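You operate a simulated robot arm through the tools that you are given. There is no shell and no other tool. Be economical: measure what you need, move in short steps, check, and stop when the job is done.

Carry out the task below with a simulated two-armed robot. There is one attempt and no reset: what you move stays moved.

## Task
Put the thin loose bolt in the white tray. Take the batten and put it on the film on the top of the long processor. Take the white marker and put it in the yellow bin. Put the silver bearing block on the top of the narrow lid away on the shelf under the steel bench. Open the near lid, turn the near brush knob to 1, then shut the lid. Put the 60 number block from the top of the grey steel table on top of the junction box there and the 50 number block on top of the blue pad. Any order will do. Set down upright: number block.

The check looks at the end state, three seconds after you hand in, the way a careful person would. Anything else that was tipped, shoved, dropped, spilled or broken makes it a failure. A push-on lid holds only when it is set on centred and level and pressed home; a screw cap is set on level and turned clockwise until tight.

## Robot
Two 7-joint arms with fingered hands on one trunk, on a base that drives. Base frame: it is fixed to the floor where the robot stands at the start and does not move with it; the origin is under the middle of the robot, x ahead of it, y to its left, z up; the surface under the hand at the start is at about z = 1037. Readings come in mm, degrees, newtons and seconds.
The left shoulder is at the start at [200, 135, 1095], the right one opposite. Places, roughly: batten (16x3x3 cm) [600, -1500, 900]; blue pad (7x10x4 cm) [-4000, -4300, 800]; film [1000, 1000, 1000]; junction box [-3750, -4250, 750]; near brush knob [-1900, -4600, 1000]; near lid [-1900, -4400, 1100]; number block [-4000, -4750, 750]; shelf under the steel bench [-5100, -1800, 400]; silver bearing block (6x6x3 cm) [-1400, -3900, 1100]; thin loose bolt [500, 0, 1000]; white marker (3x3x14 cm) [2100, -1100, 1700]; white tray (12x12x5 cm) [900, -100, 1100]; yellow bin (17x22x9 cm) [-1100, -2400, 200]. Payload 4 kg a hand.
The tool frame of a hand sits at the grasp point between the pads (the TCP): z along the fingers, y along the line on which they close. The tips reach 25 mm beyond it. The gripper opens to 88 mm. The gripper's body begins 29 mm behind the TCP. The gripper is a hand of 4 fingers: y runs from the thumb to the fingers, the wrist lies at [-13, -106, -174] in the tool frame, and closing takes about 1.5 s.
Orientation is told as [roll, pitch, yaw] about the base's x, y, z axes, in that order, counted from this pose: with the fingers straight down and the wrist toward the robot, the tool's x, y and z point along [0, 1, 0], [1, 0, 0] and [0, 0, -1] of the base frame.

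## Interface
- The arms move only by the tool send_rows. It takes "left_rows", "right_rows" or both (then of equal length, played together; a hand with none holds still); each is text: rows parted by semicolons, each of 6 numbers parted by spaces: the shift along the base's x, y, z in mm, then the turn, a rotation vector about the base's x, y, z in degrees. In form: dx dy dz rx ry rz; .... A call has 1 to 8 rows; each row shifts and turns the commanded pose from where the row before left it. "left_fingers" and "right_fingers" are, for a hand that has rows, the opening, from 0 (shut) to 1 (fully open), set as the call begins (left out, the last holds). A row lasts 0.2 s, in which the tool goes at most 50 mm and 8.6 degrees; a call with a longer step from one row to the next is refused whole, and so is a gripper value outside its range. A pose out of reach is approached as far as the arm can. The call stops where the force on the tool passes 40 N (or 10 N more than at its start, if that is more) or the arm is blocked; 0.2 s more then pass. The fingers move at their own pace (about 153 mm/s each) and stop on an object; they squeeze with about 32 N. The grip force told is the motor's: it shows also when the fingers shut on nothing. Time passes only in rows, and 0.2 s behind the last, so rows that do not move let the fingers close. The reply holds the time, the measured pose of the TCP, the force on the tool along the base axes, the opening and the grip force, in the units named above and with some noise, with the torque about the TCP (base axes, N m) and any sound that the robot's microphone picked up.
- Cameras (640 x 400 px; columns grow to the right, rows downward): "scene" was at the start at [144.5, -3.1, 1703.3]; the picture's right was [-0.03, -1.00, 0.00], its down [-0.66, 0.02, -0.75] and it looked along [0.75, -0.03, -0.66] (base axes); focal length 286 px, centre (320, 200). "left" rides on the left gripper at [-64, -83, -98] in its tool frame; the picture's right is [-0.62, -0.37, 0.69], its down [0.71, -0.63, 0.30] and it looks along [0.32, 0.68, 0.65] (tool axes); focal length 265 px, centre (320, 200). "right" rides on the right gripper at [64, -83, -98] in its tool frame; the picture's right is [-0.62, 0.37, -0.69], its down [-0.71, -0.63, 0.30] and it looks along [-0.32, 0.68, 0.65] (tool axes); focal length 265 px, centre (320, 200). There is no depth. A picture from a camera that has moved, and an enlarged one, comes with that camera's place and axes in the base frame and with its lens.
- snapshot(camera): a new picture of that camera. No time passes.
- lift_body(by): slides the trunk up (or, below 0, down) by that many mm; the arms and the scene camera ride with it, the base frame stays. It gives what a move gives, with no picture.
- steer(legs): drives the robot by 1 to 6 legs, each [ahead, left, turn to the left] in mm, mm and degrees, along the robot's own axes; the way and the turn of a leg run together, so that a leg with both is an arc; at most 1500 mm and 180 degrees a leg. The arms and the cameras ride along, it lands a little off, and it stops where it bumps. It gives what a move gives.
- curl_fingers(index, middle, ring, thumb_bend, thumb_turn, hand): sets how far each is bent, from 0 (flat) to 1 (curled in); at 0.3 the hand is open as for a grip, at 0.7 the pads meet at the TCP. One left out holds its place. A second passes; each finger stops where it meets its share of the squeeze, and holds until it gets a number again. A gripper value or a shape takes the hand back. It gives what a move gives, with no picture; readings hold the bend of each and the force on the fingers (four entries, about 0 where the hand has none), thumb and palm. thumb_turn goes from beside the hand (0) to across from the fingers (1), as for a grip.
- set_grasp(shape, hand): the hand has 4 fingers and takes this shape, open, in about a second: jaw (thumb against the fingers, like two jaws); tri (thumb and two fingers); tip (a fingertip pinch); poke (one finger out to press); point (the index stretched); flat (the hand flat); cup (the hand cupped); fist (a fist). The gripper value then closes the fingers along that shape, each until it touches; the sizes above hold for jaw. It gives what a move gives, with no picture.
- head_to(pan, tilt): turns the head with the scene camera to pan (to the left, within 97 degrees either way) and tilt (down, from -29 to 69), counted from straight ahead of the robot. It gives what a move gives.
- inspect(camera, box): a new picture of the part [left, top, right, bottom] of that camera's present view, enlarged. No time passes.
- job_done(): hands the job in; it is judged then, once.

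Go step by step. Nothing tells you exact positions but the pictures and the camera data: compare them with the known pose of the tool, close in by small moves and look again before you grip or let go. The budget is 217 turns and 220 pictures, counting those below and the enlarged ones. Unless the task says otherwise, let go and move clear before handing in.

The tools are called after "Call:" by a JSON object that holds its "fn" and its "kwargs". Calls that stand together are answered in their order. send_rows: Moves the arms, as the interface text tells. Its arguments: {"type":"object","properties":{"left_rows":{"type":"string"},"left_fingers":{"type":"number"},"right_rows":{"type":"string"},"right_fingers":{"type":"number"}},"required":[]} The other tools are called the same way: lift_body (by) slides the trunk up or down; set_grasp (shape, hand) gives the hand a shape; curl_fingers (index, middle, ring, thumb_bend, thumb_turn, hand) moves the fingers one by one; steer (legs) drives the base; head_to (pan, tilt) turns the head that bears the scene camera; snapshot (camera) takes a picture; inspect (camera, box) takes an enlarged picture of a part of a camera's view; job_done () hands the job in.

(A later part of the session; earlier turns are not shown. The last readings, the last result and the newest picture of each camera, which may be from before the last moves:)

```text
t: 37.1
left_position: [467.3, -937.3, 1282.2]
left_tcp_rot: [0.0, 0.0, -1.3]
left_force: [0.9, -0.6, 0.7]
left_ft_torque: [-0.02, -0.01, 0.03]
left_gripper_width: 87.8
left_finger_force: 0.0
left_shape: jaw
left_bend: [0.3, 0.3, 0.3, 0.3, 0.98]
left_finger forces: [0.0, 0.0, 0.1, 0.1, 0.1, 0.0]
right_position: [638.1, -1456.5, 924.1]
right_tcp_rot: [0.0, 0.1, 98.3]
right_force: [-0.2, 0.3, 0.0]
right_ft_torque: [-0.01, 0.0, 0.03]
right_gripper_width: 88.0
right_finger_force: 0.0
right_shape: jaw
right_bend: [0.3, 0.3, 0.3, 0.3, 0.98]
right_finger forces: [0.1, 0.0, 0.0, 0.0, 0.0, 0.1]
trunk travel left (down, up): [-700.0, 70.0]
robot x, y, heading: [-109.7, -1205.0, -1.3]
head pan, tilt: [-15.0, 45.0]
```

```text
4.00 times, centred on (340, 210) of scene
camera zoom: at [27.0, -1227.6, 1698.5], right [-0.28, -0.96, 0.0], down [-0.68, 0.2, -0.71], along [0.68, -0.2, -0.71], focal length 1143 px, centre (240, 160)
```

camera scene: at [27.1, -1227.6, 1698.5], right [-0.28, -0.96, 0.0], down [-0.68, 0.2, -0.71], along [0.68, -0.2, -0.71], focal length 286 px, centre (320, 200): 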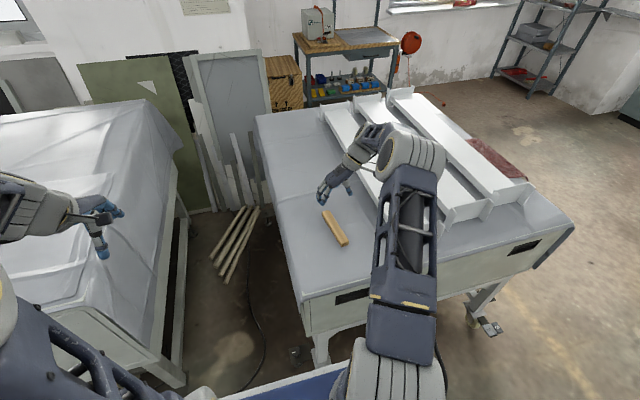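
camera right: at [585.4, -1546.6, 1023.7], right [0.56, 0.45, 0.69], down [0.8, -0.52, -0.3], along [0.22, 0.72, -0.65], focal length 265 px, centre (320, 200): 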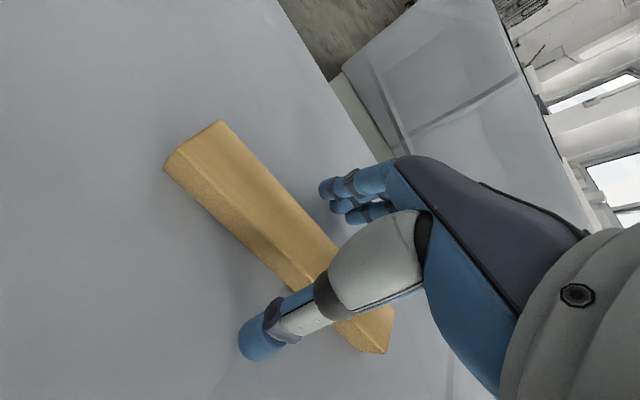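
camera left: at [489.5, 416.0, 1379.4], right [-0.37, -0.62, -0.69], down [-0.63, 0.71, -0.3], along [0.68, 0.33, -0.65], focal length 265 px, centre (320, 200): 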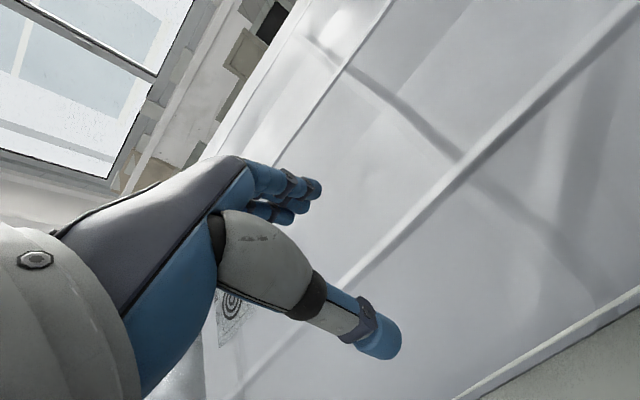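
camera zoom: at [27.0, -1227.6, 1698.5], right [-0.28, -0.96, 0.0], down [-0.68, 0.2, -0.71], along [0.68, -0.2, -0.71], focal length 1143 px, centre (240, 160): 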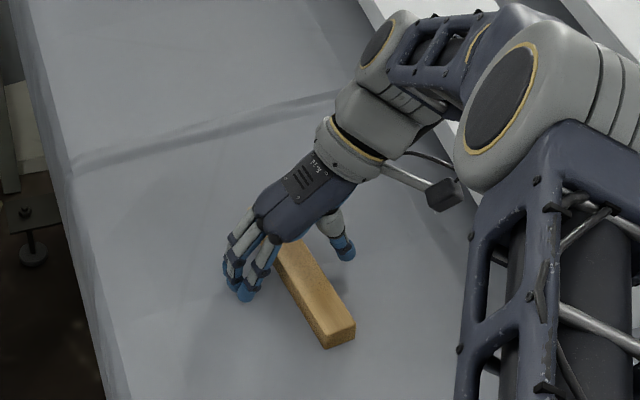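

The hand straddles the batten. Lower a bit and grip.

Call:
{"fn": "send_rows", "kwargs": {"right_rows": "0 0 -13 0 0 0; 0 0 0 0 0 0"}}

Call:
{"fn": "send_rows", "kwargs": {"right_rows": "0 0 0 0 0 0; 0 0 0 0 0 0; 0 0 0 0 0 0; 0 0 0 0 0 0; 0 0 0 0 0 0; 0 0 0 0 0 0; 0 0 0 0 0 0; 0 0 0 0 0 0", "right_fingers": 0}}

Call:
{"fn": "snapshot", "kwargs": {"camera": "right"}}

```text
t: 37.6
left_position: [467.0, -938.5, 1282.0]
left_tcp_rot: [-0.1, 0.0, -1.1]
left_force: [-0.4, 0.1, -1.1]
left_ft_torque: [-0.02, 0.0, 0.01]
left_gripper_width: 87.8
left_finger_force: 0.0
left_shape: jaw
left_bend: [0.3, 0.3, 0.3, 0.3, 0.98]
left_finger forces: [0.0, 0.0, 0.0, 0.1, 0.0, 0.1]
right_position: [640.2, -1456.7, 920.7]
right_tcp_rot: [-0.6, -0.2, 98.0]
right_force: [-4.5, -3.1, 22.5]
right_ft_torque: [0.99, 0.1, 0.15]
right_gripper_width: 86.9
right_finger_force: 0.0
right_shape: jaw
right_bend: [0.3, 0.3, 0.3, 0.3, 0.97]
right_finger forces: [0.3, 20.2, 0.0, 0.0, 0.8, 0.0]
trunk travel left (down, up): [-700.0, 70.0]
robot x, y, heading: [-110.2, -1204.8, -1.1]
head pan, tilt: [-15.0, 45.0]
stopped in row 2 (right hand): the force on the tool passed its limit at 42 N (the readings are from after the stop); the commanded pose is now the measured one
```

```text
t: 38.1
left_position: [466.1, -936.8, 1281.6]
left_tcp_rot: [-0.1, 0.0, -1.0]
left_force: [0.4, 0.4, -0.1]
left_ft_torque: [0.01, -0.01, 0.01]
left_gripper_width: 87.5
left_finger_force: 0.1
left_shape: jaw
left_bend: [0.3, 0.3, 0.3, 0.3, 0.98]
left_finger forces: [0.0, 0.1, 0.0, 0.1, 0.0, 0.0]
right_position: [642.9, -1455.4, 923.3]
right_tcp_rot: [-0.9, -0.1, 97.9]
right_force: [-2.6, 3.3, 10.8]
right_ft_torque: [0.31, 0.16, 0.04]
right_gripper_width: 27.7
right_finger_force: 32.0
right_shape: jaw
right_bend: [0.74, 0.53, 0.52, 0.75, 0.98]
right_finger forces: [26.5, 10.4, 2.8, 0.1, 28.8, 0.0]
trunk travel left (down, up): [-700.0, 70.0]
robot x, y, heading: [-111.8, -1202.7, -0.9]
head pan, tilt: [-15.0, 45.0]
stopped in row 2 (right hand): the force on the tool passed its limit at 51 N (the readings are from after the stop); the commanded pose is now the measured one
```

```text
190 pictures are left
camera right: at [589.2, -1547.1, 1021.0], right [0.55, 0.45, 0.7], down [0.8, -0.52, -0.29], along [0.24, 0.72, -0.65], focal length 265 px, centre (320, 200)
```

right: 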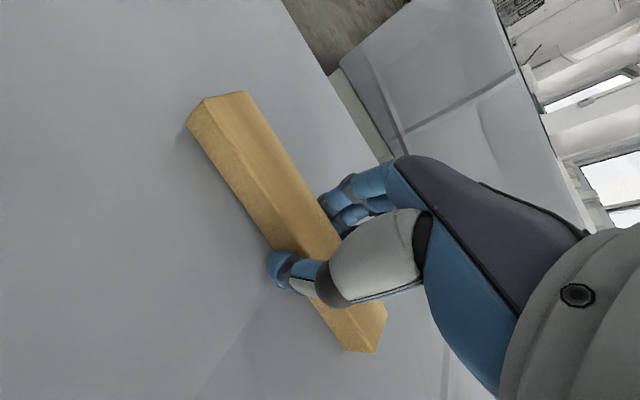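

It's gripped at ~28 mm. Lift and check.

Call:
{"fn": "send_rows", "kwargs": {"right_rows": "0 0 5 0 0 0; 0 0 30 0 0 0; 0 0 45 0 0 0; 0 0 45 0 0 0; 0 0 0 0 0 0"}}

Call:
{"fn": "snapshot", "kwargs": {"camera": "right"}}

```text
t: 39.3
left_position: [467.2, -936.9, 1280.6]
left_tcp_rot: [0.0, 0.0, -1.0]
left_force: [0.6, -0.5, 0.4]
left_ft_torque: [-0.03, 0.0, -0.04]
left_gripper_width: 88.0
left_finger_force: 0.0
left_shape: jaw
left_bend: [0.3, 0.3, 0.3, 0.3, 0.98]
left_finger forces: [0.0, 0.0, 0.0, 0.1, 0.1, 0.0]
right_position: [644.0, -1457.7, 1049.3]
right_tcp_rot: [-0.7, 0.0, 97.8]
right_force: [0.9, -0.9, -0.8]
right_ft_torque: [-0.03, -0.01, -0.01]
right_gripper_width: 26.8
right_finger_force: 32.5
right_shape: jaw
right_bend: [0.74, 0.55, 0.59, 0.76, 0.96]
right_finger forces: [18.0, 9.0, 3.5, 0.0, 30.3, 0.1]
trunk travel left (down, up): [-700.0, 70.0]
robot x, y, heading: [-111.8, -1201.7, -1.0]
head pan, tilt: [-15.0, 45.0]
```

```text
189 pictures are left
camera right: at [590.0, -1547.8, 1147.4], right [0.55, 0.45, 0.7], down [0.8, -0.53, -0.29], along [0.24, 0.72, -0.65], focal length 265 px, centre (320, 200)
```

right: 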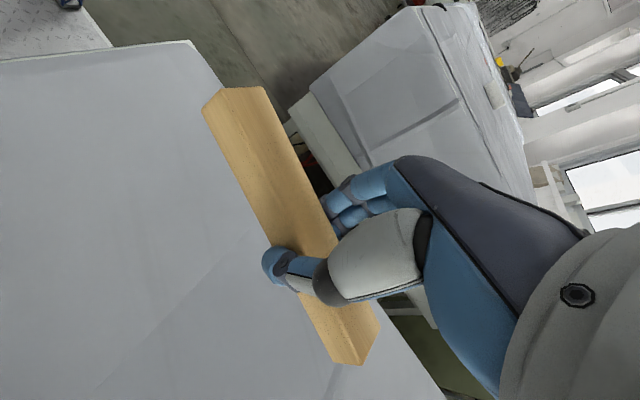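

The batten is held. I'll raise and retract it, then drive left toward the film, looking ahead.

Call:
{"fn": "send_rows", "kwargs": {"right_rows": "-10 0 48 0 0 0; -10 0 48 0 0 0; -10 0 48 0 0 0; -10 0 48 0 0 0; -30 0 30 0 0 0; -30 0 0 0 0 0; -30 0 0 0 0 0; 0 0 0 0 0 0"}}

Call:
{"fn": "steer", "kwargs": {"legs": [[0, 1300, 1], [0, 1130, 0]]}}

Call:
{"fn": "head_to", "kwargs": {"pan": -10, "tilt": 40}}

Call:
{"fn": "snapshot", "kwargs": {"camera": "scene"}}

Call:
{"fn": "snapshot", "kwargs": {"camera": "right"}}

```text
t: 41.1
left_position: [467.9, -939.1, 1281.4]
left_tcp_rot: [-0.1, 0.0, -1.2]
left_force: [-0.8, 0.8, 0.0]
left_ft_torque: [0.01, 0.0, 0.02]
left_gripper_width: 87.5
left_finger_force: 0.1
left_shape: jaw
left_bend: [0.3, 0.3, 0.3, 0.3, 0.98]
left_finger forces: [0.0, 0.0, 0.1, 0.0, 0.1, 0.1]
right_position: [513.2, -1455.6, 1269.0]
right_tcp_rot: [-1.0, 0.0, 97.9]
right_force: [0.3, 0.0, -0.9]
right_ft_torque: [0.01, 0.01, 0.0]
right_gripper_width: 26.6
right_finger_force: 32.3
right_shape: jaw
right_bend: [0.74, 0.55, 0.59, 0.76, 0.96]
right_finger forces: [18.0, 8.9, 3.4, 0.0, 30.3, 0.1]
trunk travel left (down, up): [-700.0, 70.0]
robot x, y, heading: [-111.1, -1207.6, -1.1]
head pan, tilt: [-15.0, 45.0]
```

```text
t: 53.1
left_position: [497.8, 1515.5, 1281.3]
left_tcp_rot: [0.0, -0.1, -0.7]
left_force: [0.0, 0.4, 0.4]
left_ft_torque: [0.0, 0.01, -0.02]
left_gripper_width: 87.7
left_finger_force: 0.0
left_shape: jaw
left_bend: [0.3, 0.3, 0.3, 0.3, 0.98]
left_finger forces: [0.0, 0.1, 0.0, 0.0, 0.0, 0.0]
right_position: [545.0, 998.2, 1267.2]
right_tcp_rot: [-0.8, 0.0, 98.2]
right_force: [0.1, -0.1, -0.4]
right_ft_torque: [-0.02, 0.0, 0.04]
right_gripper_width: 27.0
right_finger_force: 31.7
right_shape: jaw
right_bend: [0.74, 0.55, 0.59, 0.76, 0.96]
right_finger forces: [17.9, 8.9, 3.3, 0.0, 30.2, 0.0]
trunk travel left (down, up): [-700.0, 70.0]
robot x, y, heading: [-82.0, 1244.9, -0.7]
head pan, tilt: [-15.0, 45.0]
```

```text
t: 53.7
left_position: [497.9, 1515.0, 1281.4]
left_tcp_rot: [0.0, 0.0, -0.6]
left_force: [0.0, -0.8, 0.2]
left_ft_torque: [0.01, -0.02, 0.0]
left_gripper_width: 87.6
left_finger_force: 0.1
left_shape: jaw
left_bend: [0.3, 0.3, 0.3, 0.3, 0.98]
left_finger forces: [0.0, 0.1, 0.1, 0.0, 0.0, 0.0]
right_position: [546.2, 997.2, 1267.8]
right_tcp_rot: [-0.7, 0.0, 98.3]
right_force: [0.8, -0.7, 0.1]
right_ft_torque: [0.02, 0.04, 0.01]
right_gripper_width: 26.8
right_finger_force: 32.1
right_shape: jaw
right_bend: [0.74, 0.55, 0.59, 0.76, 0.96]
right_finger forces: [18.1, 8.8, 3.3, 0.1, 30.1, 0.0]
trunk travel left (down, up): [-700.0, 70.0]
robot x, y, heading: [-78.9, 1247.2, -0.6]
head pan, tilt: [-10.0, 40.0]
```

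```text
188 pictures are left
camera scene: at [64.3, 1228.3, 1705.7], right [-0.19, -0.98, 0.0], down [-0.63, 0.12, -0.77], along [0.75, -0.14, -0.64], focal length 286 px, centre (320, 200)
```

scene: 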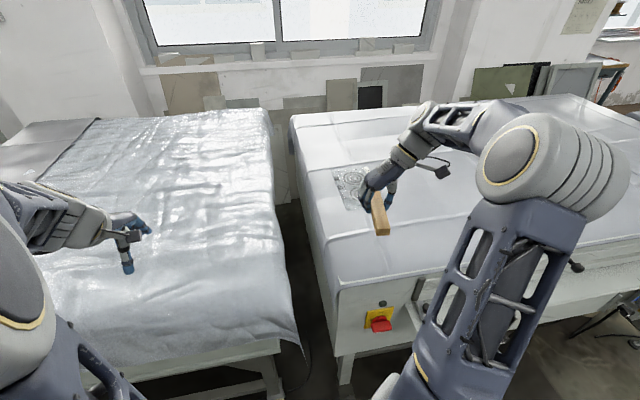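

```text
187 pictures are left
camera right: at [492.5, 905.8, 1366.4], right [0.55, 0.45, 0.7], down [0.8, -0.52, -0.29], along [0.23, 0.72, -0.65], focal length 265 px, centre (320, 200)
```

right: 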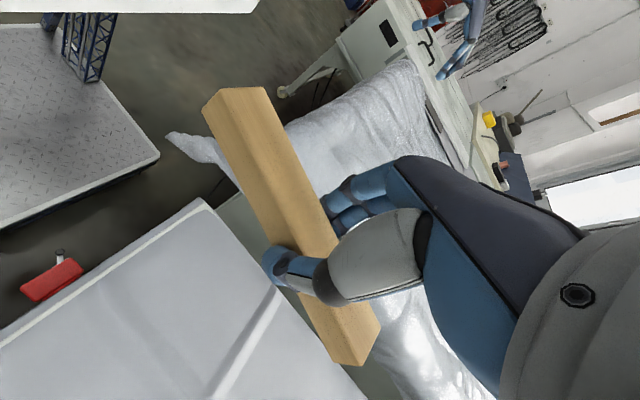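

There's a printed sheet (film) on the white-covered bench near [900, 956] — that matches the given place better than the bubble wrap. Let me enlarge it.

Call:
{"fn": "inspect", "kwargs": {"camera": "scene", "box": [290, 130, 450, 270]}}

Call:
{"fn": "snapshot", "kwargs": {"camera": "left"}}

```text
2.86 times, centred on (370, 200) of scene
camera zoom: at [64.3, 1228.3, 1705.7], right [-0.19, -0.98, 0.0], down [-0.63, 0.12, -0.77], along [0.75, -0.14, -0.64], focal length 816 px, centre (177, 200)
```

zoom: 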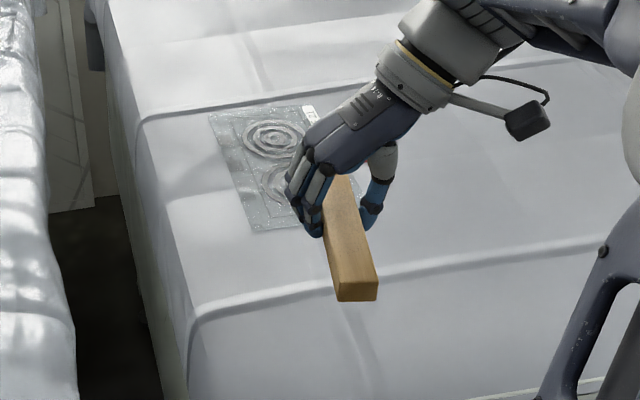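

```text
185 pictures are left
camera left: at [413.8, 1451.0, 1379.4], right [-0.38, -0.62, -0.69], down [-0.62, 0.72, -0.3], along [0.69, 0.32, -0.65], focal length 265 px, centre (320, 200)
```

left: 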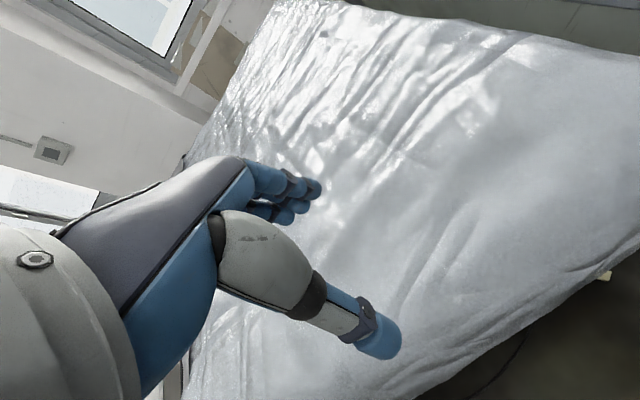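

The film spans about x 773–1032, y 844–1002. I'll edge the base closer so that its centre [902, 923] is in reach.

Call:
{"fn": "steer", "kwargs": {"legs": [[0, -95, 0], [72, 0, 0.6]]}}

Call:
{"fn": "send_rows", "kwargs": {"right_rows": "40 0 -5 0 0 0; 45 0 -20 0 0 0; 45 0 -20 0 0 0; 45 0 -20 0 0 0; 45 0 -20 0 0 0; 40 0 -15 0 0 0; 0 0 0 0 0 0"}}

Call:
{"fn": "snapshot", "kwargs": {"camera": "scene"}}

Call:
{"fn": "snapshot", "kwargs": {"camera": "right"}}

```text
t: 55.5
left_position: [565.7, 1425.5, 1281.4]
left_tcp_rot: [0.1, 0.0, -0.1]
left_force: [0.4, 0.4, -0.1]
left_ft_torque: [0.04, 0.0, 0.01]
left_gripper_width: 87.5
left_finger_force: 0.2
left_shape: jaw
left_bend: [0.3, 0.3, 0.3, 0.3, 0.98]
left_finger forces: [0.0, 0.0, 0.1, 0.0, 0.0, 0.0]
right_position: [620.1, 909.0, 1267.7]
right_tcp_rot: [-0.9, 0.0, 98.9]
right_force: [-0.3, -1.0, 0.3]
right_ft_torque: [-0.01, 0.02, 0.01]
right_gripper_width: 26.5
right_finger_force: 32.2
right_shape: jaw
right_bend: [0.74, 0.55, 0.59, 0.76, 0.96]
right_finger forces: [18.0, 8.9, 3.2, 0.0, 30.3, 0.0]
trunk travel left (down, up): [-700.0, 70.0]
robot x, y, heading: [-8.1, 1149.9, 0.1]
head pan, tilt: [-10.0, 40.0]
```

```text
t: 57.1
left_position: [566.8, 1427.1, 1280.7]
left_tcp_rot: [0.0, -0.1, -0.1]
left_force: [0.2, -0.3, 0.7]
left_ft_torque: [0.01, 0.01, -0.03]
left_gripper_width: 87.6
left_finger_force: 0.1
left_shape: jaw
left_bend: [0.3, 0.3, 0.3, 0.3, 0.98]
left_finger forces: [0.0, 0.0, 0.0, 0.1, 0.1, 0.0]
right_position: [812.4, 926.8, 1170.3]
right_tcp_rot: [-0.8, -0.1, 98.9]
right_force: [0.0, 0.0, -1.3]
right_ft_torque: [0.0, 0.0, -0.01]
right_gripper_width: 26.5
right_finger_force: 32.0
right_shape: jaw
right_bend: [0.74, 0.55, 0.59, 0.76, 0.96]
right_finger forces: [18.0, 8.8, 3.0, 0.0, 29.9, 0.0]
right hand out of reach, approached as far as the arm can: row 5, 6
trunk travel left (down, up): [-700.0, 70.0]
robot x, y, heading: [-6.1, 1149.6, -0.4]
head pan, tilt: [-10.0, 40.0]
```

```text
184 pictures are left
camera scene: at [136.3, 1134.2, 1705.7], right [-0.18, -0.98, 0.0], down [-0.63, 0.11, -0.77], along [0.75, -0.13, -0.64], focal length 286 px, centre (320, 200)
```

scene: 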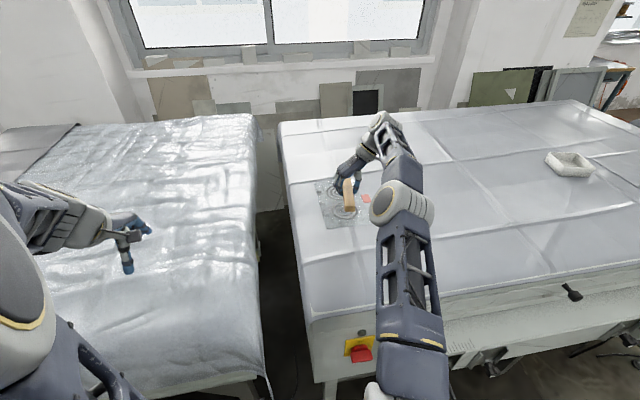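

```text
183 pictures are left
camera right: at [759.7, 833.5, 1267.9], right [0.55, 0.46, 0.7], down [0.81, -0.51, -0.29], along [0.22, 0.73, -0.65], focal length 265 px, centre (320, 200)
```

right: 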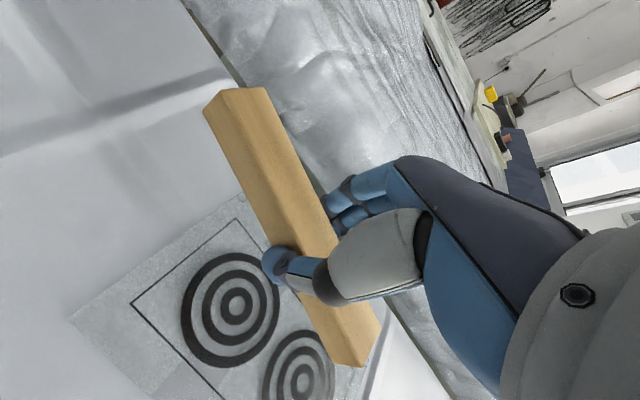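

The batten now spans roughly x 720–873, so I need ~90 mm more out. I'll shift the base right and slightly ahead to gain reach.

Call:
{"fn": "steer", "kwargs": {"legs": [[0, -150, 0], [45, 0, 0]]}}

Call:
{"fn": "send_rows", "kwargs": {"right_rows": "0 40 0 0 0 0; 0 40 0 0 0 0; 0 35 0 0 0 0; 20 30 0 0 0 0; 15 0 0 0 0 0; 15 0 0 0 0 0; 0 0 0 0 0 0"}}

Call:
{"fn": "snapshot", "kwargs": {"camera": "right"}}

```text
t: 59.0
left_position: [611.9, 1276.2, 1280.0]
left_tcp_rot: [0.1, 0.0, -0.1]
left_force: [-0.7, 0.0, 0.1]
left_ft_torque: [0.01, 0.0, 0.02]
left_gripper_width: 87.7
left_finger_force: 0.0
left_shape: jaw
left_bend: [0.3, 0.3, 0.3, 0.3, 0.98]
left_finger forces: [0.0, 0.0, 0.0, 0.0, 0.1, 0.0]
right_position: [858.0, 777.2, 1170.2]
right_tcp_rot: [-0.9, 0.1, 99.0]
right_force: [0.7, 0.2, -0.6]
right_ft_torque: [0.02, -0.01, 0.04]
right_gripper_width: 26.9
right_finger_force: 31.8
right_shape: jaw
right_bend: [0.74, 0.55, 0.59, 0.76, 0.96]
right_finger forces: [18.0, 8.9, 3.1, 0.0, 29.9, 0.1]
trunk travel left (down, up): [-700.0, 70.0]
robot x, y, heading: [39.4, 996.6, 0.1]
head pan, tilt: [-10.0, 40.0]
```

```text
t: 60.6
left_position: [612.0, 1276.8, 1280.3]
left_tcp_rot: [0.0, 0.0, 0.0]
left_force: [0.2, -0.3, -0.1]
left_ft_torque: [-0.02, 0.0, -0.05]
left_gripper_width: 87.6
left_finger_force: 0.1
left_shape: jaw
left_bend: [0.3, 0.3, 0.3, 0.3, 0.98]
left_finger forces: [0.0, 0.0, 0.0, 0.1, 0.0, 0.0]
right_position: [884.5, 922.7, 1169.8]
right_tcp_rot: [-0.8, 0.1, 99.0]
right_force: [0.2, 1.0, 0.2]
right_ft_torque: [0.01, 0.0, 0.03]
right_gripper_width: 26.7
right_finger_force: 32.4
right_shape: jaw
right_bend: [0.74, 0.55, 0.59, 0.76, 0.96]
right_finger forces: [18.1, 8.8, 3.0, 0.0, 29.9, 0.1]
right hand out of reach, approached as far as the arm can: row 5, 6
trunk travel left (down, up): [-700.0, 70.0]
robot x, y, heading: [36.1, 998.1, -0.0]
head pan, tilt: [-10.0, 40.0]
```

```text
182 pictures are left
camera right: at [832.3, 829.1, 1266.7], right [0.54, 0.46, 0.7], down [0.81, -0.51, -0.29], along [0.22, 0.73, -0.65], focal length 265 px, centre (320, 200)
```

right: 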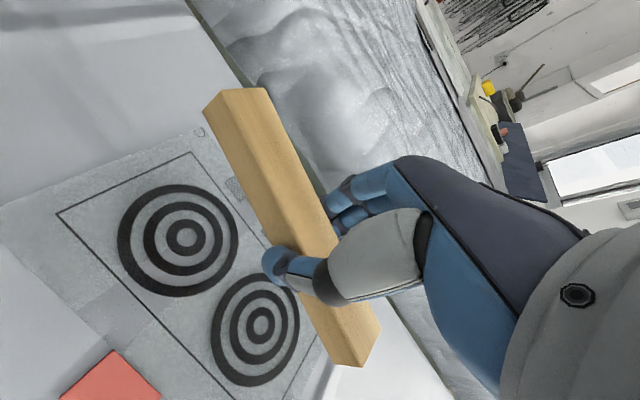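

The batten now hangs over the film's centre. Lowering in small steps.

Call:
{"fn": "send_rows", "kwargs": {"right_rows": "0 0 -35 0 0 0; 0 0 -35 0 0 0; 0 0 -15 0 0 0; 0 0 -7 0 0 0; 0 0 0 0 0 0"}}

Call:
{"fn": "snapshot", "kwargs": {"camera": "right"}}

Call:
{"fn": "inspect", "kwargs": {"camera": "scene", "box": [280, 120, 440, 240]}}

```text
t: 61.8
left_position: [611.6, 1276.6, 1281.2]
left_tcp_rot: [-0.1, 0.0, -0.2]
left_force: [0.1, 0.1, 0.3]
left_ft_torque: [0.01, 0.02, 0.03]
left_gripper_width: 87.8
left_finger_force: 0.0
left_shape: jaw
left_bend: [0.3, 0.3, 0.3, 0.3, 0.98]
left_finger forces: [0.1, 0.1, 0.0, 0.0, 0.0, 0.1]
right_position: [883.7, 920.8, 1076.5]
right_tcp_rot: [-0.8, 0.0, 99.0]
right_force: [0.2, -0.8, -0.9]
right_ft_torque: [0.0, 0.01, -0.03]
right_gripper_width: 26.7
right_finger_force: 32.0
right_shape: jaw
right_bend: [0.74, 0.55, 0.59, 0.76, 0.96]
right_finger forces: [18.1, 8.7, 3.1, 0.0, 29.8, 0.1]
trunk travel left (down, up): [-700.0, 70.0]
robot x, y, heading: [36.4, 998.1, 0.0]
head pan, tilt: [-10.0, 40.0]
```

```text
181 pictures are left
camera right: at [832.3, 828.7, 1173.8], right [0.54, 0.46, 0.7], down [0.81, -0.51, -0.29], along [0.22, 0.73, -0.65], focal length 265 px, centre (320, 200)
```

right: 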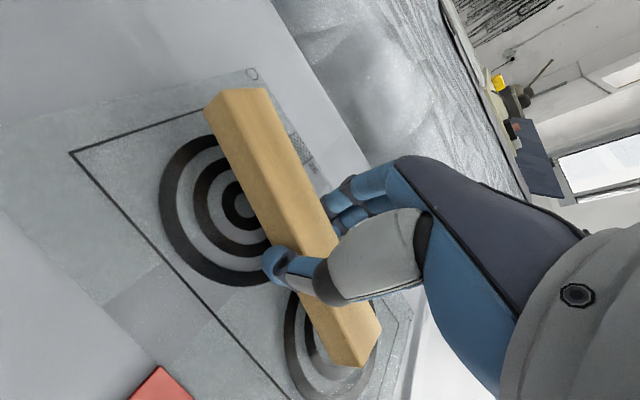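

```text
3.33 times, centred on (360, 180) of scene
camera zoom: at [181.4, 984.1, 1705.7], right [-0.17, -0.98, 0.0], down [-0.63, 0.11, -0.77], along [0.75, -0.13, -0.64], focal length 952 px, centre (187, 267)
```

zoom: 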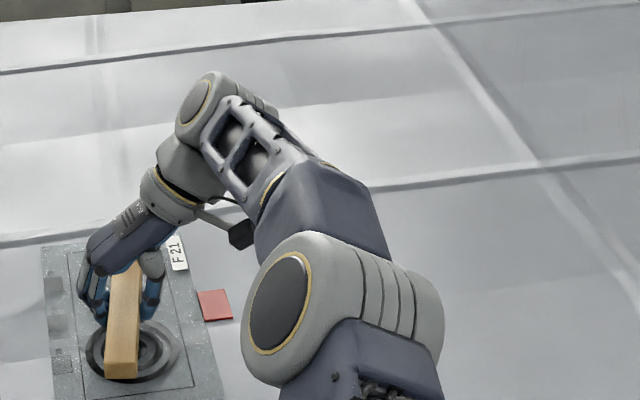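

Still clear of the film by a bit. Lower in 3 mm steps.

Call:
{"fn": "send_rows", "kwargs": {"right_rows": "0 0 -4 0 0 0; 0 0 -3 0 0 0; 0 0 -3 0 0 0; 0 0 0 0 0 0"}}

Call:
{"fn": "inspect", "kwargs": {"camera": "right", "box": [160, 60, 420, 400]}}

```text
t: 62.8
left_position: [611.3, 1276.1, 1282.2]
left_tcp_rot: [0.0, 0.0, 0.0]
left_force: [0.7, 0.3, -0.6]
left_ft_torque: [0.01, -0.03, 0.0]
left_gripper_width: 87.3
left_finger_force: 0.0
left_shape: jaw
left_bend: [0.3, 0.3, 0.3, 0.3, 0.98]
left_finger forces: [0.0, 0.0, 0.1, 0.0, 0.0, 0.1]
right_position: [884.9, 921.3, 1065.3]
right_tcp_rot: [-0.9, -0.1, 99.0]
right_force: [0.4, -0.7, -1.1]
right_ft_torque: [0.03, -0.02, 0.0]
right_gripper_width: 26.7
right_finger_force: 32.0
right_shape: jaw
right_bend: [0.74, 0.55, 0.59, 0.76, 0.96]
right_finger forces: [18.1, 8.8, 3.2, 0.1, 29.9, 0.1]
trunk travel left (down, up): [-700.0, 70.0]
robot x, y, heading: [37.4, 1001.7, -0.0]
head pan, tilt: [-10.0, 40.0]
```

```text
1.18 times, centred on (290, 230) of right
camera zoom: at [832.4, 828.3, 1164.5], right [0.54, 0.46, 0.7], down [0.81, -0.51, -0.29], along [0.22, 0.73, -0.65], focal length 312 px, centre (355, 165)
```

zoom: 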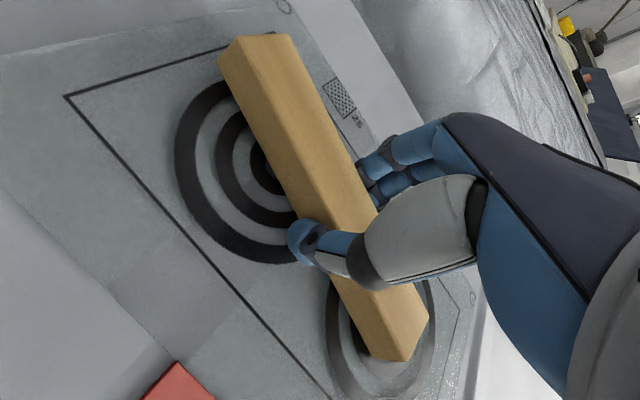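

Call:
{"fn": "send_rows", "kwargs": {"right_rows": "0 0 -4 0 0 0; 0 0 -4 0 0 0; 0 0 -3 0 0 0; 0 0 -3 0 0 0; 0 0 -3 0 0 0; 0 0 0 0 0 0"}}

Call:
{"fn": "inspect", "kwargs": {"camera": "right", "box": [160, 60, 420, 400]}}

```text
t: 63.5
left_position: [610.9, 1276.3, 1282.3]
left_tcp_rot: [-0.2, 0.0, 0.1]
left_force: [0.3, -0.6, -0.5]
left_ft_torque: [0.03, -0.01, 0.03]
left_gripper_width: 87.5
left_finger_force: 0.0
left_shape: jaw
left_bend: [0.3, 0.3, 0.3, 0.3, 0.98]
left_finger forces: [0.0, 0.1, 0.0, 0.1, 0.0, 0.0]
right_position: [887.2, 921.5, 1065.0]
right_tcp_rot: [-1.5, -0.3, 99.0]
right_force: [0.5, -0.9, 10.3]
right_ft_torque: [0.12, 0.06, -0.02]
right_gripper_width: 27.5
right_finger_force: 32.2
right_shape: jaw
right_bend: [0.75, 0.56, 0.6, 0.76, 0.95]
right_finger forces: [28.0, 8.7, 2.4, 0.0, 31.3, 0.0]
trunk travel left (down, up): [-700.0, 70.0]
robot x, y, heading: [32.8, 996.4, -0.0]
head pan, tilt: [-10.0, 40.0]
stopped in row 3 (right hand): the force on the tool passed its limit at 44 N (the readings are from after the stop); the commanded pose is now the measured one
```

```text
1.18 times, centred on (290, 230) of right
camera zoom: at [833.4, 828.9, 1162.5], right [0.54, 0.45, 0.71], down [0.81, -0.51, -0.29], along [0.23, 0.73, -0.64], focal length 312 px, centre (355, 165)
```

zoom: 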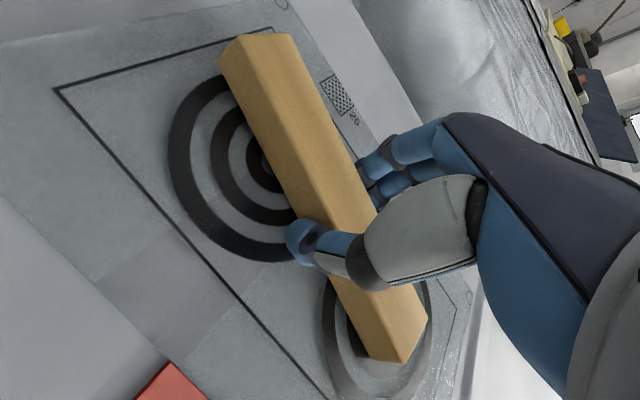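

In contact. Release and rise straight up.

Call:
{"fn": "send_rows", "kwargs": {"right_rows": "0 0 0 0 0 0; 0 0 0 0 0 0; 0 0 0 0 0 0; 0 0 0 0 0 0", "right_fingers": 0.7}}

Call:
{"fn": "snapshot", "kwargs": {"camera": "right"}}

```text
t: 64.5
left_position: [610.1, 1276.2, 1281.1]
left_tcp_rot: [-0.1, 0.0, 0.1]
left_force: [0.3, 0.6, 0.1]
left_ft_torque: [0.02, 0.0, 0.0]
left_gripper_width: 87.5
left_finger_force: 0.0
left_shape: jaw
left_bend: [0.3, 0.3, 0.3, 0.3, 0.98]
left_finger forces: [0.0, 0.0, 0.0, 0.1, 0.0, 0.0]
right_position: [887.0, 922.7, 1065.1]
right_tcp_rot: [-1.3, -0.2, 98.9]
right_force: [-1.7, 6.2, 25.8]
right_ft_torque: [-0.54, -0.02, -0.01]
right_gripper_width: 54.5
right_finger_force: 0.0
right_shape: jaw
right_bend: [0.28, 0.37, 0.34, 0.68, 1.0]
right_finger forces: [0.1, 1.4, 0.0, 0.0, 24.9, 0.1]
trunk travel left (down, up): [-700.0, 70.0]
robot x, y, heading: [36.5, 1003.0, -0.4]
head pan, tilt: [-10.0, 40.0]
```

```text
177 pictures are left
camera right: at [833.1, 829.6, 1162.6], right [0.54, 0.45, 0.71], down [0.81, -0.51, -0.29], along [0.23, 0.73, -0.64], focal length 265 px, centre (320, 200)
```

right: 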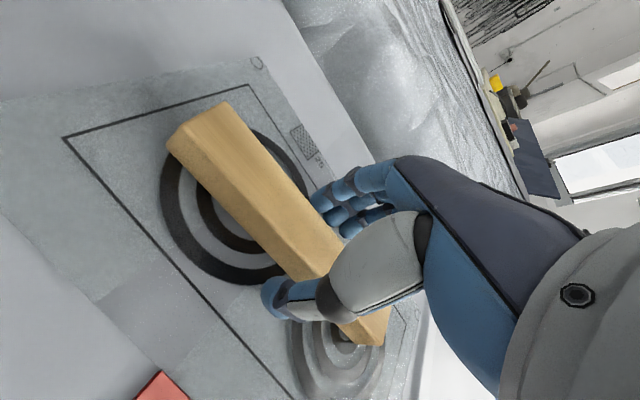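

Call:
{"fn": "send_rows", "kwargs": {"right_rows": "0 0 5 0 0 0; 0 0 10 0 0 0; 0 0 30 0 0 0; 0 0 40 0 0 0; 0 0 45 0 0 0; 0 0 0 0 0 0", "right_fingers": 0.9}}

Call:
{"fn": "snapshot", "kwargs": {"camera": "right"}}

```text
t: 65.9
left_position: [611.8, 1276.4, 1280.8]
left_tcp_rot: [0.1, 0.0, -0.1]
left_force: [1.1, -1.0, -0.2]
left_ft_torque: [0.0, -0.01, 0.02]
left_gripper_width: 87.6
left_finger_force: 0.0
left_shape: jaw
left_bend: [0.3, 0.3, 0.3, 0.3, 0.98]
left_finger forces: [0.0, 0.0, 0.0, 0.0, 0.1, 0.0]
right_position: [882.6, 921.5, 1192.5]
right_tcp_rot: [-1.2, -0.2, 98.8]
right_force: [0.6, 0.4, 0.5]
right_ft_torque: [0.0, 0.02, 0.0]
right_gripper_width: 79.1
right_finger_force: 0.0
right_shape: jaw
right_bend: [0.29, 0.32, 0.3, 0.34, 0.98]
right_finger forces: [0.1, 0.0, 0.1, 0.1, 0.1, 0.1]
right hand out of reach, approached as far as the arm can: row 5
trunk travel left (down, up): [-700.0, 70.0]
robot x, y, heading: [37.1, 999.9, -0.0]
head pan, tilt: [-10.0, 40.0]
```

```text
176 pictures are left
camera right: at [829.6, 828.4, 1290.3], right [0.54, 0.45, 0.71], down [0.81, -0.51, -0.29], along [0.23, 0.73, -0.64], focal length 265 px, centre (320, 200)
```

right: 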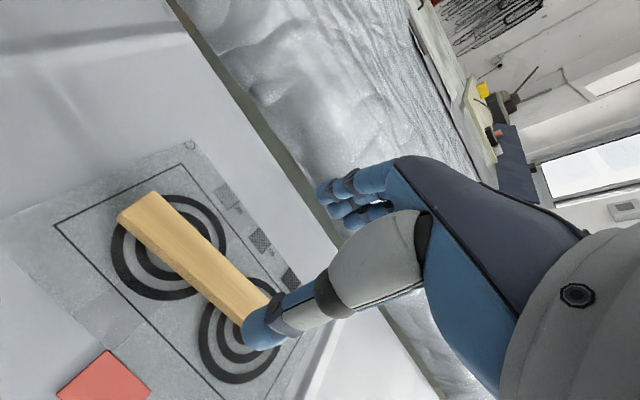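

The batten lies on the film. I'll retract and unwind the hand, then plan the way to the marker.

Call:
{"fn": "send_rows", "kwargs": {"right_rows": "-35 0 15 0 0 -8.4; -45 0 15 0 0 -8.4; -45 0 15 0 0 -8.4; -45 0 15 0 0 -8.4; -45 0 15 0 0 -8.4; -45 0 15 0 0 -8.4; -40 -20 0 0 0 -8.4; 0 -20 0 0 0 -8.4", "right_fingers": 1}}

Call:
{"fn": "send_rows", "kwargs": {"right_rows": "0 -30 0 0 0 -8.4; 0 -30 0 0 0 -8.4; 0 -30 0 0 0 -8.4; 0 0 0 0 0 -6; 0 0 0 0 0 0"}}

Call:
{"fn": "steer", "kwargs": {"legs": [[-150, 0, 0], [0, -1200, 0], [0, -1200, 0], [0, -400, 0]]}}

Call:
{"fn": "head_to", "kwargs": {"pan": -20, "tilt": 10}}

Call:
{"fn": "snapshot", "kwargs": {"camera": "scene"}}

Call:
{"fn": "head_to", "kwargs": {"pan": -90, "tilt": 25}}

Call:
{"fn": "snapshot", "kwargs": {"camera": "scene"}}

```text
t: 67.7
left_position: [611.2, 1276.7, 1282.2]
left_tcp_rot: [0.0, 0.0, 0.0]
left_force: [-0.1, -0.3, 0.5]
left_ft_torque: [-0.01, 0.01, 0.0]
left_gripper_width: 87.5
left_finger_force: 0.0
left_shape: jaw
left_bend: [0.3, 0.3, 0.3, 0.3, 0.98]
left_finger forces: [0.0, 0.1, 0.0, 0.0, 0.1, 0.1]
right_position: [911.9, 851.0, 1404.6]
right_tcp_rot: [-1.2, -0.3, 31.6]
right_force: [-0.4, 0.1, -0.2]
right_ft_torque: [-0.04, 0.01, 0.02]
right_gripper_width: 87.5
right_finger_force: 0.0
right_shape: jaw
right_bend: [0.3, 0.3, 0.3, 0.3, 0.98]
right_finger forces: [0.0, 0.0, 0.0, 0.0, 0.0, 0.1]
right hand out of reach, approached as far as the arm can: row 1, 2, 3, 4, 5, 6, 7, 8
trunk travel left (down, up): [-700.0, 70.0]
robot x, y, heading: [32.5, 998.7, 0.1]
head pan, tilt: [-10.0, 40.0]
```

```text
t: 68.9
left_position: [610.4, 1275.9, 1281.4]
left_tcp_rot: [0.0, 0.0, 0.0]
left_force: [0.3, -0.4, -0.3]
left_ft_torque: [0.02, 0.03, -0.01]
left_gripper_width: 87.3
left_finger_force: 0.0
left_shape: jaw
left_bend: [0.3, 0.3, 0.3, 0.3, 0.98]
left_finger forces: [0.0, 0.0, 0.1, 0.0, 0.0, 0.1]
right_position: [921.4, 758.1, 1410.8]
right_tcp_rot: [-1.2, -0.1, 0.3]
right_force: [0.1, -0.7, -0.7]
right_ft_torque: [0.02, -0.01, -0.01]
right_gripper_width: 87.6
right_finger_force: 0.0
right_shape: jaw
right_bend: [0.3, 0.3, 0.3, 0.3, 0.98]
right_finger forces: [0.0, 0.0, 0.0, 0.1, 0.1, 0.0]
right hand out of reach, approached as far as the arm can: row 1, 2, 4
trunk travel left (down, up): [-700.0, 70.0]
robot x, y, heading: [41.4, 996.5, -0.1]
head pan, tilt: [-10.0, 40.0]
```

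```text
t: 83.6
left_position: [443.0, -1497.2, 1280.8]
left_tcp_rot: [0.0, 0.0, -0.6]
left_force: [-0.4, -0.2, -0.1]
left_ft_torque: [-0.01, 0.0, -0.01]
left_gripper_width: 87.5
left_finger_force: 0.0
left_shape: jaw
left_bend: [0.3, 0.3, 0.3, 0.3, 0.98]
left_finger forces: [0.0, 0.1, 0.1, 0.0, 0.0, 0.1]
right_position: [748.3, -2017.4, 1411.4]
right_tcp_rot: [-1.3, -0.1, -0.1]
right_force: [-0.7, 0.6, 0.4]
right_ft_torque: [0.02, 0.02, -0.01]
right_gripper_width: 87.5
right_finger_force: 0.0
right_shape: jaw
right_bend: [0.3, 0.3, 0.3, 0.3, 0.98]
right_finger forces: [0.0, 0.0, 0.1, 0.0, 0.1, 0.0]
trunk travel left (down, up): [-700.0, 70.0]
robot x, y, heading: [-135.0, -1766.5, -0.6]
head pan, tilt: [-10.0, 40.0]
```

```text
t: 84.5
left_position: [443.0, -1496.0, 1280.3]
left_tcp_rot: [0.1, 0.0, -0.7]
left_force: [0.0, -1.0, -1.0]
left_ft_torque: [-0.04, 0.0, 0.02]
left_gripper_width: 87.7
left_finger_force: 0.0
left_shape: jaw
left_bend: [0.3, 0.3, 0.3, 0.3, 0.98]
left_finger forces: [0.0, 0.0, 0.1, 0.1, 0.1, 0.0]
right_position: [748.9, -2017.0, 1412.7]
right_tcp_rot: [-1.4, -0.1, -0.1]
right_force: [-0.3, -0.1, -0.4]
right_ft_torque: [0.01, -0.03, 0.02]
right_gripper_width: 87.7
right_finger_force: 0.0
right_shape: jaw
right_bend: [0.3, 0.3, 0.3, 0.3, 0.98]
right_finger forces: [0.1, 0.0, 0.0, 0.0, 0.0, 0.1]
trunk travel left (down, up): [-700.0, 70.0]
robot x, y, heading: [-133.5, -1771.3, -0.6]
head pan, tilt: [-20.0, 10.0]
```

```text
175 pictures are left
camera scene: at [13.9, -1801.4, 1753.3], right [-0.35, -0.94, 0.0], down [-0.16, 0.06, -0.98], along [0.92, -0.35, -0.17], focal length 286 px, centre (320, 200)
```

scene: 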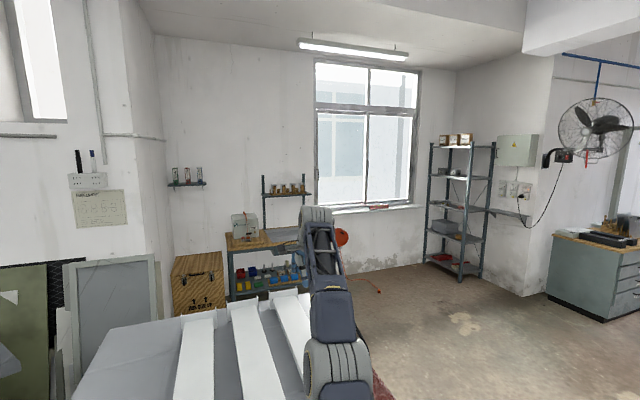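

```text
t: 86.0
left_position: [443.8, -1496.1, 1280.5]
left_tcp_rot: [0.0, 0.0, -0.5]
left_force: [0.1, 0.8, 0.1]
left_ft_torque: [-0.01, -0.03, 0.02]
left_gripper_width: 87.7
left_finger_force: 0.1
left_shape: jaw
left_bend: [0.3, 0.3, 0.3, 0.3, 0.98]
left_finger forces: [0.1, 0.0, 0.0, 0.0, 0.1, 0.0]
right_position: [747.6, -2016.3, 1413.0]
right_tcp_rot: [-1.4, -0.1, -0.1]
right_force: [-0.1, -0.1, 0.4]
right_ft_torque: [-0.05, 0.04, -0.02]
right_gripper_width: 87.6
right_finger_force: 0.0
right_shape: jaw
right_bend: [0.3, 0.3, 0.3, 0.3, 0.98]
right_finger forces: [0.1, 0.0, 0.1, 0.0, 0.0, 0.1]
trunk travel left (down, up): [-700.0, 70.0]
robot x, y, heading: [-131.7, -1766.6, -0.6]
head pan, tilt: [-90.0, 25.0]
```

```text
174 pictures are left
camera scene: at [-74.1, -1860.7, 1729.1], right [-1.0, 0.01, 0.0], down [0.0, 0.42, -0.91], along [-0.01, -0.91, -0.42], focal length 286 px, centre (320, 200)
```

scene: 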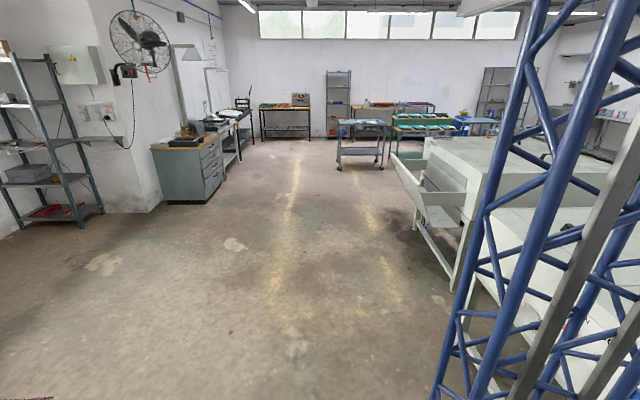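

The white marker appears in a wall holder above a note, near [2100, -1134, 1700]. Let me enlarge it and its surroundings.

Call:
{"fn": "head_to", "kwargs": {"pan": 17, "tilt": 15}}

Call:
{"fn": "snapshot", "kwargs": {"camera": "scene"}}

Call:
{"fn": "inspect", "kwargs": {"camera": "scene", "box": [240, 100, 400, 220]}}

```text
t: 87.8
left_position: [442.7, -1497.6, 1281.4]
left_tcp_rot: [0.0, 0.0, -0.7]
left_force: [-0.4, 0.6, -1.1]
left_ft_torque: [0.03, 0.02, -0.03]
left_gripper_width: 87.3
left_finger_force: 0.1
left_shape: jaw
left_bend: [0.3, 0.3, 0.3, 0.3, 0.98]
left_finger forces: [0.1, 0.0, 0.0, 0.0, 0.0, 0.1]
right_position: [747.3, -2018.3, 1411.6]
right_tcp_rot: [-1.3, -0.1, -0.1]
right_force: [0.7, -0.1, 0.1]
right_ft_torque: [0.0, -0.02, 0.01]
right_gripper_width: 87.4
right_finger_force: 0.1
right_shape: jaw
right_bend: [0.3, 0.3, 0.3, 0.3, 0.98]
right_finger forces: [0.1, 0.0, 0.0, 0.1, 0.1, 0.0]
trunk travel left (down, up): [-700.0, 70.0]
robot x, y, heading: [-133.9, -1769.8, -0.7]
head pan, tilt: [17.0, 15.0]
```

```text
173 pictures are left
camera scene: at [16.5, -1742.3, 1745.3], right [0.28, -0.96, 0.0], down [-0.25, -0.07, -0.97], along [0.93, 0.27, -0.26], focal length 286 px, centre (320, 200)
```

scene: 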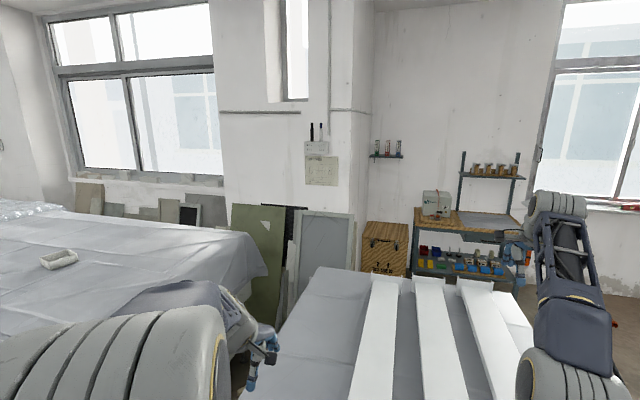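

```text
3.33 times, centred on (320, 160) of scene
camera zoom: at [16.5, -1742.3, 1745.3], right [0.28, -0.96, 0.0], down [-0.25, -0.07, -0.97], along [0.93, 0.27, -0.26], focal length 952 px, centre (320, 333)
```

zoom: 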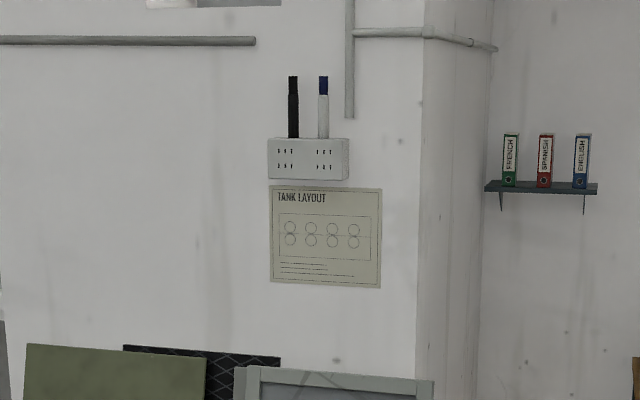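

The marker stands on a wall box facing –x. The gap between the benches is too narrow, so I'll go around the right side of the second table and look.

Call:
{"fn": "steer", "kwargs": {"legs": [[30, -1000, 0]]}}

Call:
{"fn": "head_to", "kwargs": {"pan": 15, "tilt": 20}}

Call:
{"fn": "snapshot", "kwargs": {"camera": "scene"}}

```text
t: 93.0
left_position: [463.4, -2486.4, 1281.5]
left_tcp_rot: [0.0, 0.0, 0.0]
left_force: [0.1, 0.7, 0.1]
left_ft_torque: [-0.03, -0.02, 0.02]
left_gripper_width: 87.5
left_finger_force: 0.0
left_shape: jaw
left_bend: [0.3, 0.3, 0.3, 0.3, 0.98]
left_finger forces: [0.1, 0.0, 0.0, 0.1, 0.0, 0.1]
right_position: [773.7, -3002.4, 1410.2]
right_tcp_rot: [-1.4, -0.1, 0.5]
right_force: [-0.5, -0.2, -0.6]
right_ft_torque: [-0.01, 0.01, 0.01]
right_gripper_width: 87.6
right_finger_force: 0.1
right_shape: jaw
right_bend: [0.3, 0.3, 0.3, 0.3, 0.98]
right_finger forces: [0.1, 0.0, 0.0, 0.0, 0.0, 0.0]
trunk travel left (down, up): [-700.0, 70.0]
robot x, y, heading: [-110.2, -2764.0, -0.1]
head pan, tilt: [17.0, 15.0]
```

```text
t: 93.6
left_position: [463.0, -2486.4, 1281.5]
left_tcp_rot: [0.0, -0.1, 0.0]
left_force: [-0.1, 0.5, 0.0]
left_ft_torque: [0.0, 0.0, -0.01]
left_gripper_width: 87.7
left_finger_force: 0.1
left_shape: jaw
left_bend: [0.3, 0.3, 0.3, 0.3, 0.98]
left_finger forces: [0.0, 0.1, 0.0, 0.0, 0.0, 0.0]
right_position: [774.7, -3003.8, 1412.3]
right_tcp_rot: [-1.3, -0.1, 0.6]
right_force: [-0.1, -0.2, 0.4]
right_ft_torque: [-0.02, 0.0, 0.02]
right_gripper_width: 87.6
right_finger_force: 0.1
right_shape: jaw
right_bend: [0.3, 0.3, 0.3, 0.3, 0.98]
right_finger forces: [0.0, 0.1, 0.0, 0.1, 0.1, 0.0]
trunk travel left (down, up): [-700.0, 70.0]
robot x, y, heading: [-109.9, -2765.2, -0.2]
head pan, tilt: [15.0, 20.0]
```

```text
171 pictures are left
camera scene: at [40.2, -2739.6, 1737.2], right [0.26, -0.97, 0.0], down [-0.33, -0.09, -0.94], along [0.91, 0.24, -0.34], focal length 286 px, centre (320, 200)
```

scene: 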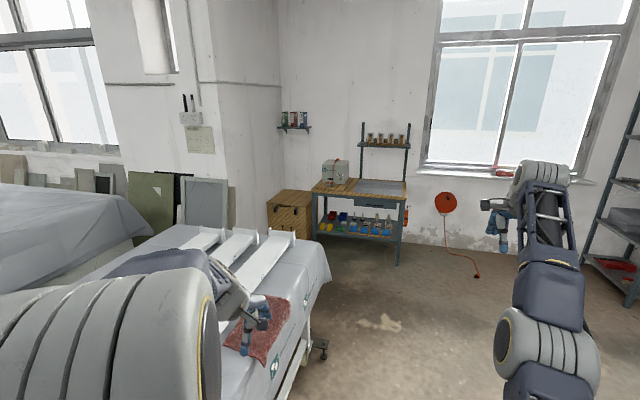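

The marker triangulates to about [2145, -1131], z 1611–1751, with screens leaning below it. I'll go round the table's right side and face +y at about [1950, -2050].

Call:
{"fn": "steer", "kwargs": {"legs": [[0, -130, 0], [1400, 0, 0], [660, 0, 0], [0, 0, 90], [780, 0, 0]]}}

Call:
{"fn": "head_to", "kwargs": {"pan": -5, "tilt": 20}}

Call:
{"fn": "snapshot", "kwargs": {"camera": "scene"}}

```text
t: 111.3
left_position: [1700.5, -1697.2, 1281.3]
left_tcp_rot: [-0.1, 0.0, 88.1]
left_force: [0.3, 0.2, -0.6]
left_ft_torque: [-0.01, 0.0, 0.04]
left_gripper_width: 87.5
left_finger_force: 0.0
left_shape: jaw
left_bend: [0.3, 0.3, 0.3, 0.3, 0.98]
left_finger forces: [0.1, 0.0, 0.0, 0.0, 0.0, 0.1]
right_position: [2228.8, -1409.6, 1414.5]
right_tcp_rot: [-1.2, 0.7, 88.5]
right_force: [-4.4, -23.3, -3.0]
right_ft_torque: [0.05, 0.0, -0.11]
right_gripper_width: 84.1
right_finger_force: 0.0
right_shape: jaw
right_bend: [0.31, 0.43, 0.34, 0.3, 0.98]
right_finger forces: [1.2, 19.1, 4.0, 0.0, 0.1, 0.0]
trunk travel left (down, up): [-700.0, 70.0]
robot x, y, heading: [1953.1, -2281.2, 88.0]
head pan, tilt: [15.0, 20.0]
stopped in leg 5: the force on the tool passed its limit at 60 N (the readings are from after the stop); the commanded pose is now the measured one
```

```text
t: 112.1
left_position: [1701.1, -1696.8, 1281.4]
left_tcp_rot: [0.0, 0.1, 88.1]
left_force: [0.1, -0.3, 0.2]
left_ft_torque: [0.0, 0.02, -0.01]
left_gripper_width: 87.7
left_finger_force: 0.1
left_shape: jaw
left_bend: [0.3, 0.3, 0.3, 0.3, 0.98]
left_finger forces: [0.1, 0.0, 0.0, 0.1, 0.0, 0.0]
right_position: [2231.0, -1409.2, 1416.2]
right_tcp_rot: [-1.3, 0.4, 88.5]
right_force: [-4.7, -29.5, -4.0]
right_ft_torque: [0.11, 0.06, -0.18]
right_gripper_width: 83.3
right_finger_force: 0.1
right_shape: jaw
right_bend: [0.32, 0.43, 0.34, 0.3, 0.98]
right_finger forces: [1.3, 23.2, 4.5, 0.1, 0.0, 0.0]
trunk travel left (down, up): [-700.0, 70.0]
robot x, y, heading: [1959.6, -2274.4, 88.0]
head pan, tilt: [-5.0, 20.0]
```

```text
170 pictures are left
camera scene: at [1972.0, -2128.7, 1737.3], right [0.99, -0.12, 0.0], down [-0.04, -0.34, -0.94], along [0.11, 0.93, -0.34], focal length 286 px, centre (320, 200)
```

scene: 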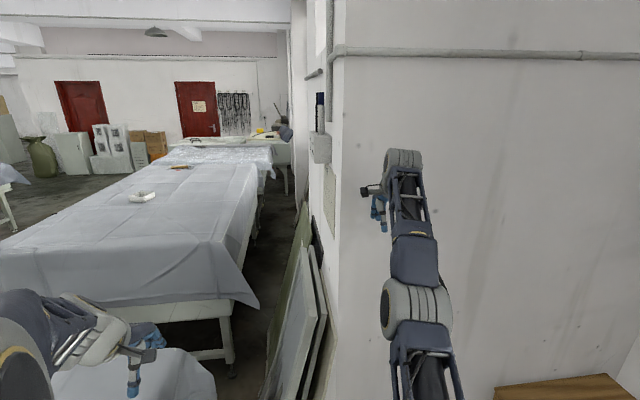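

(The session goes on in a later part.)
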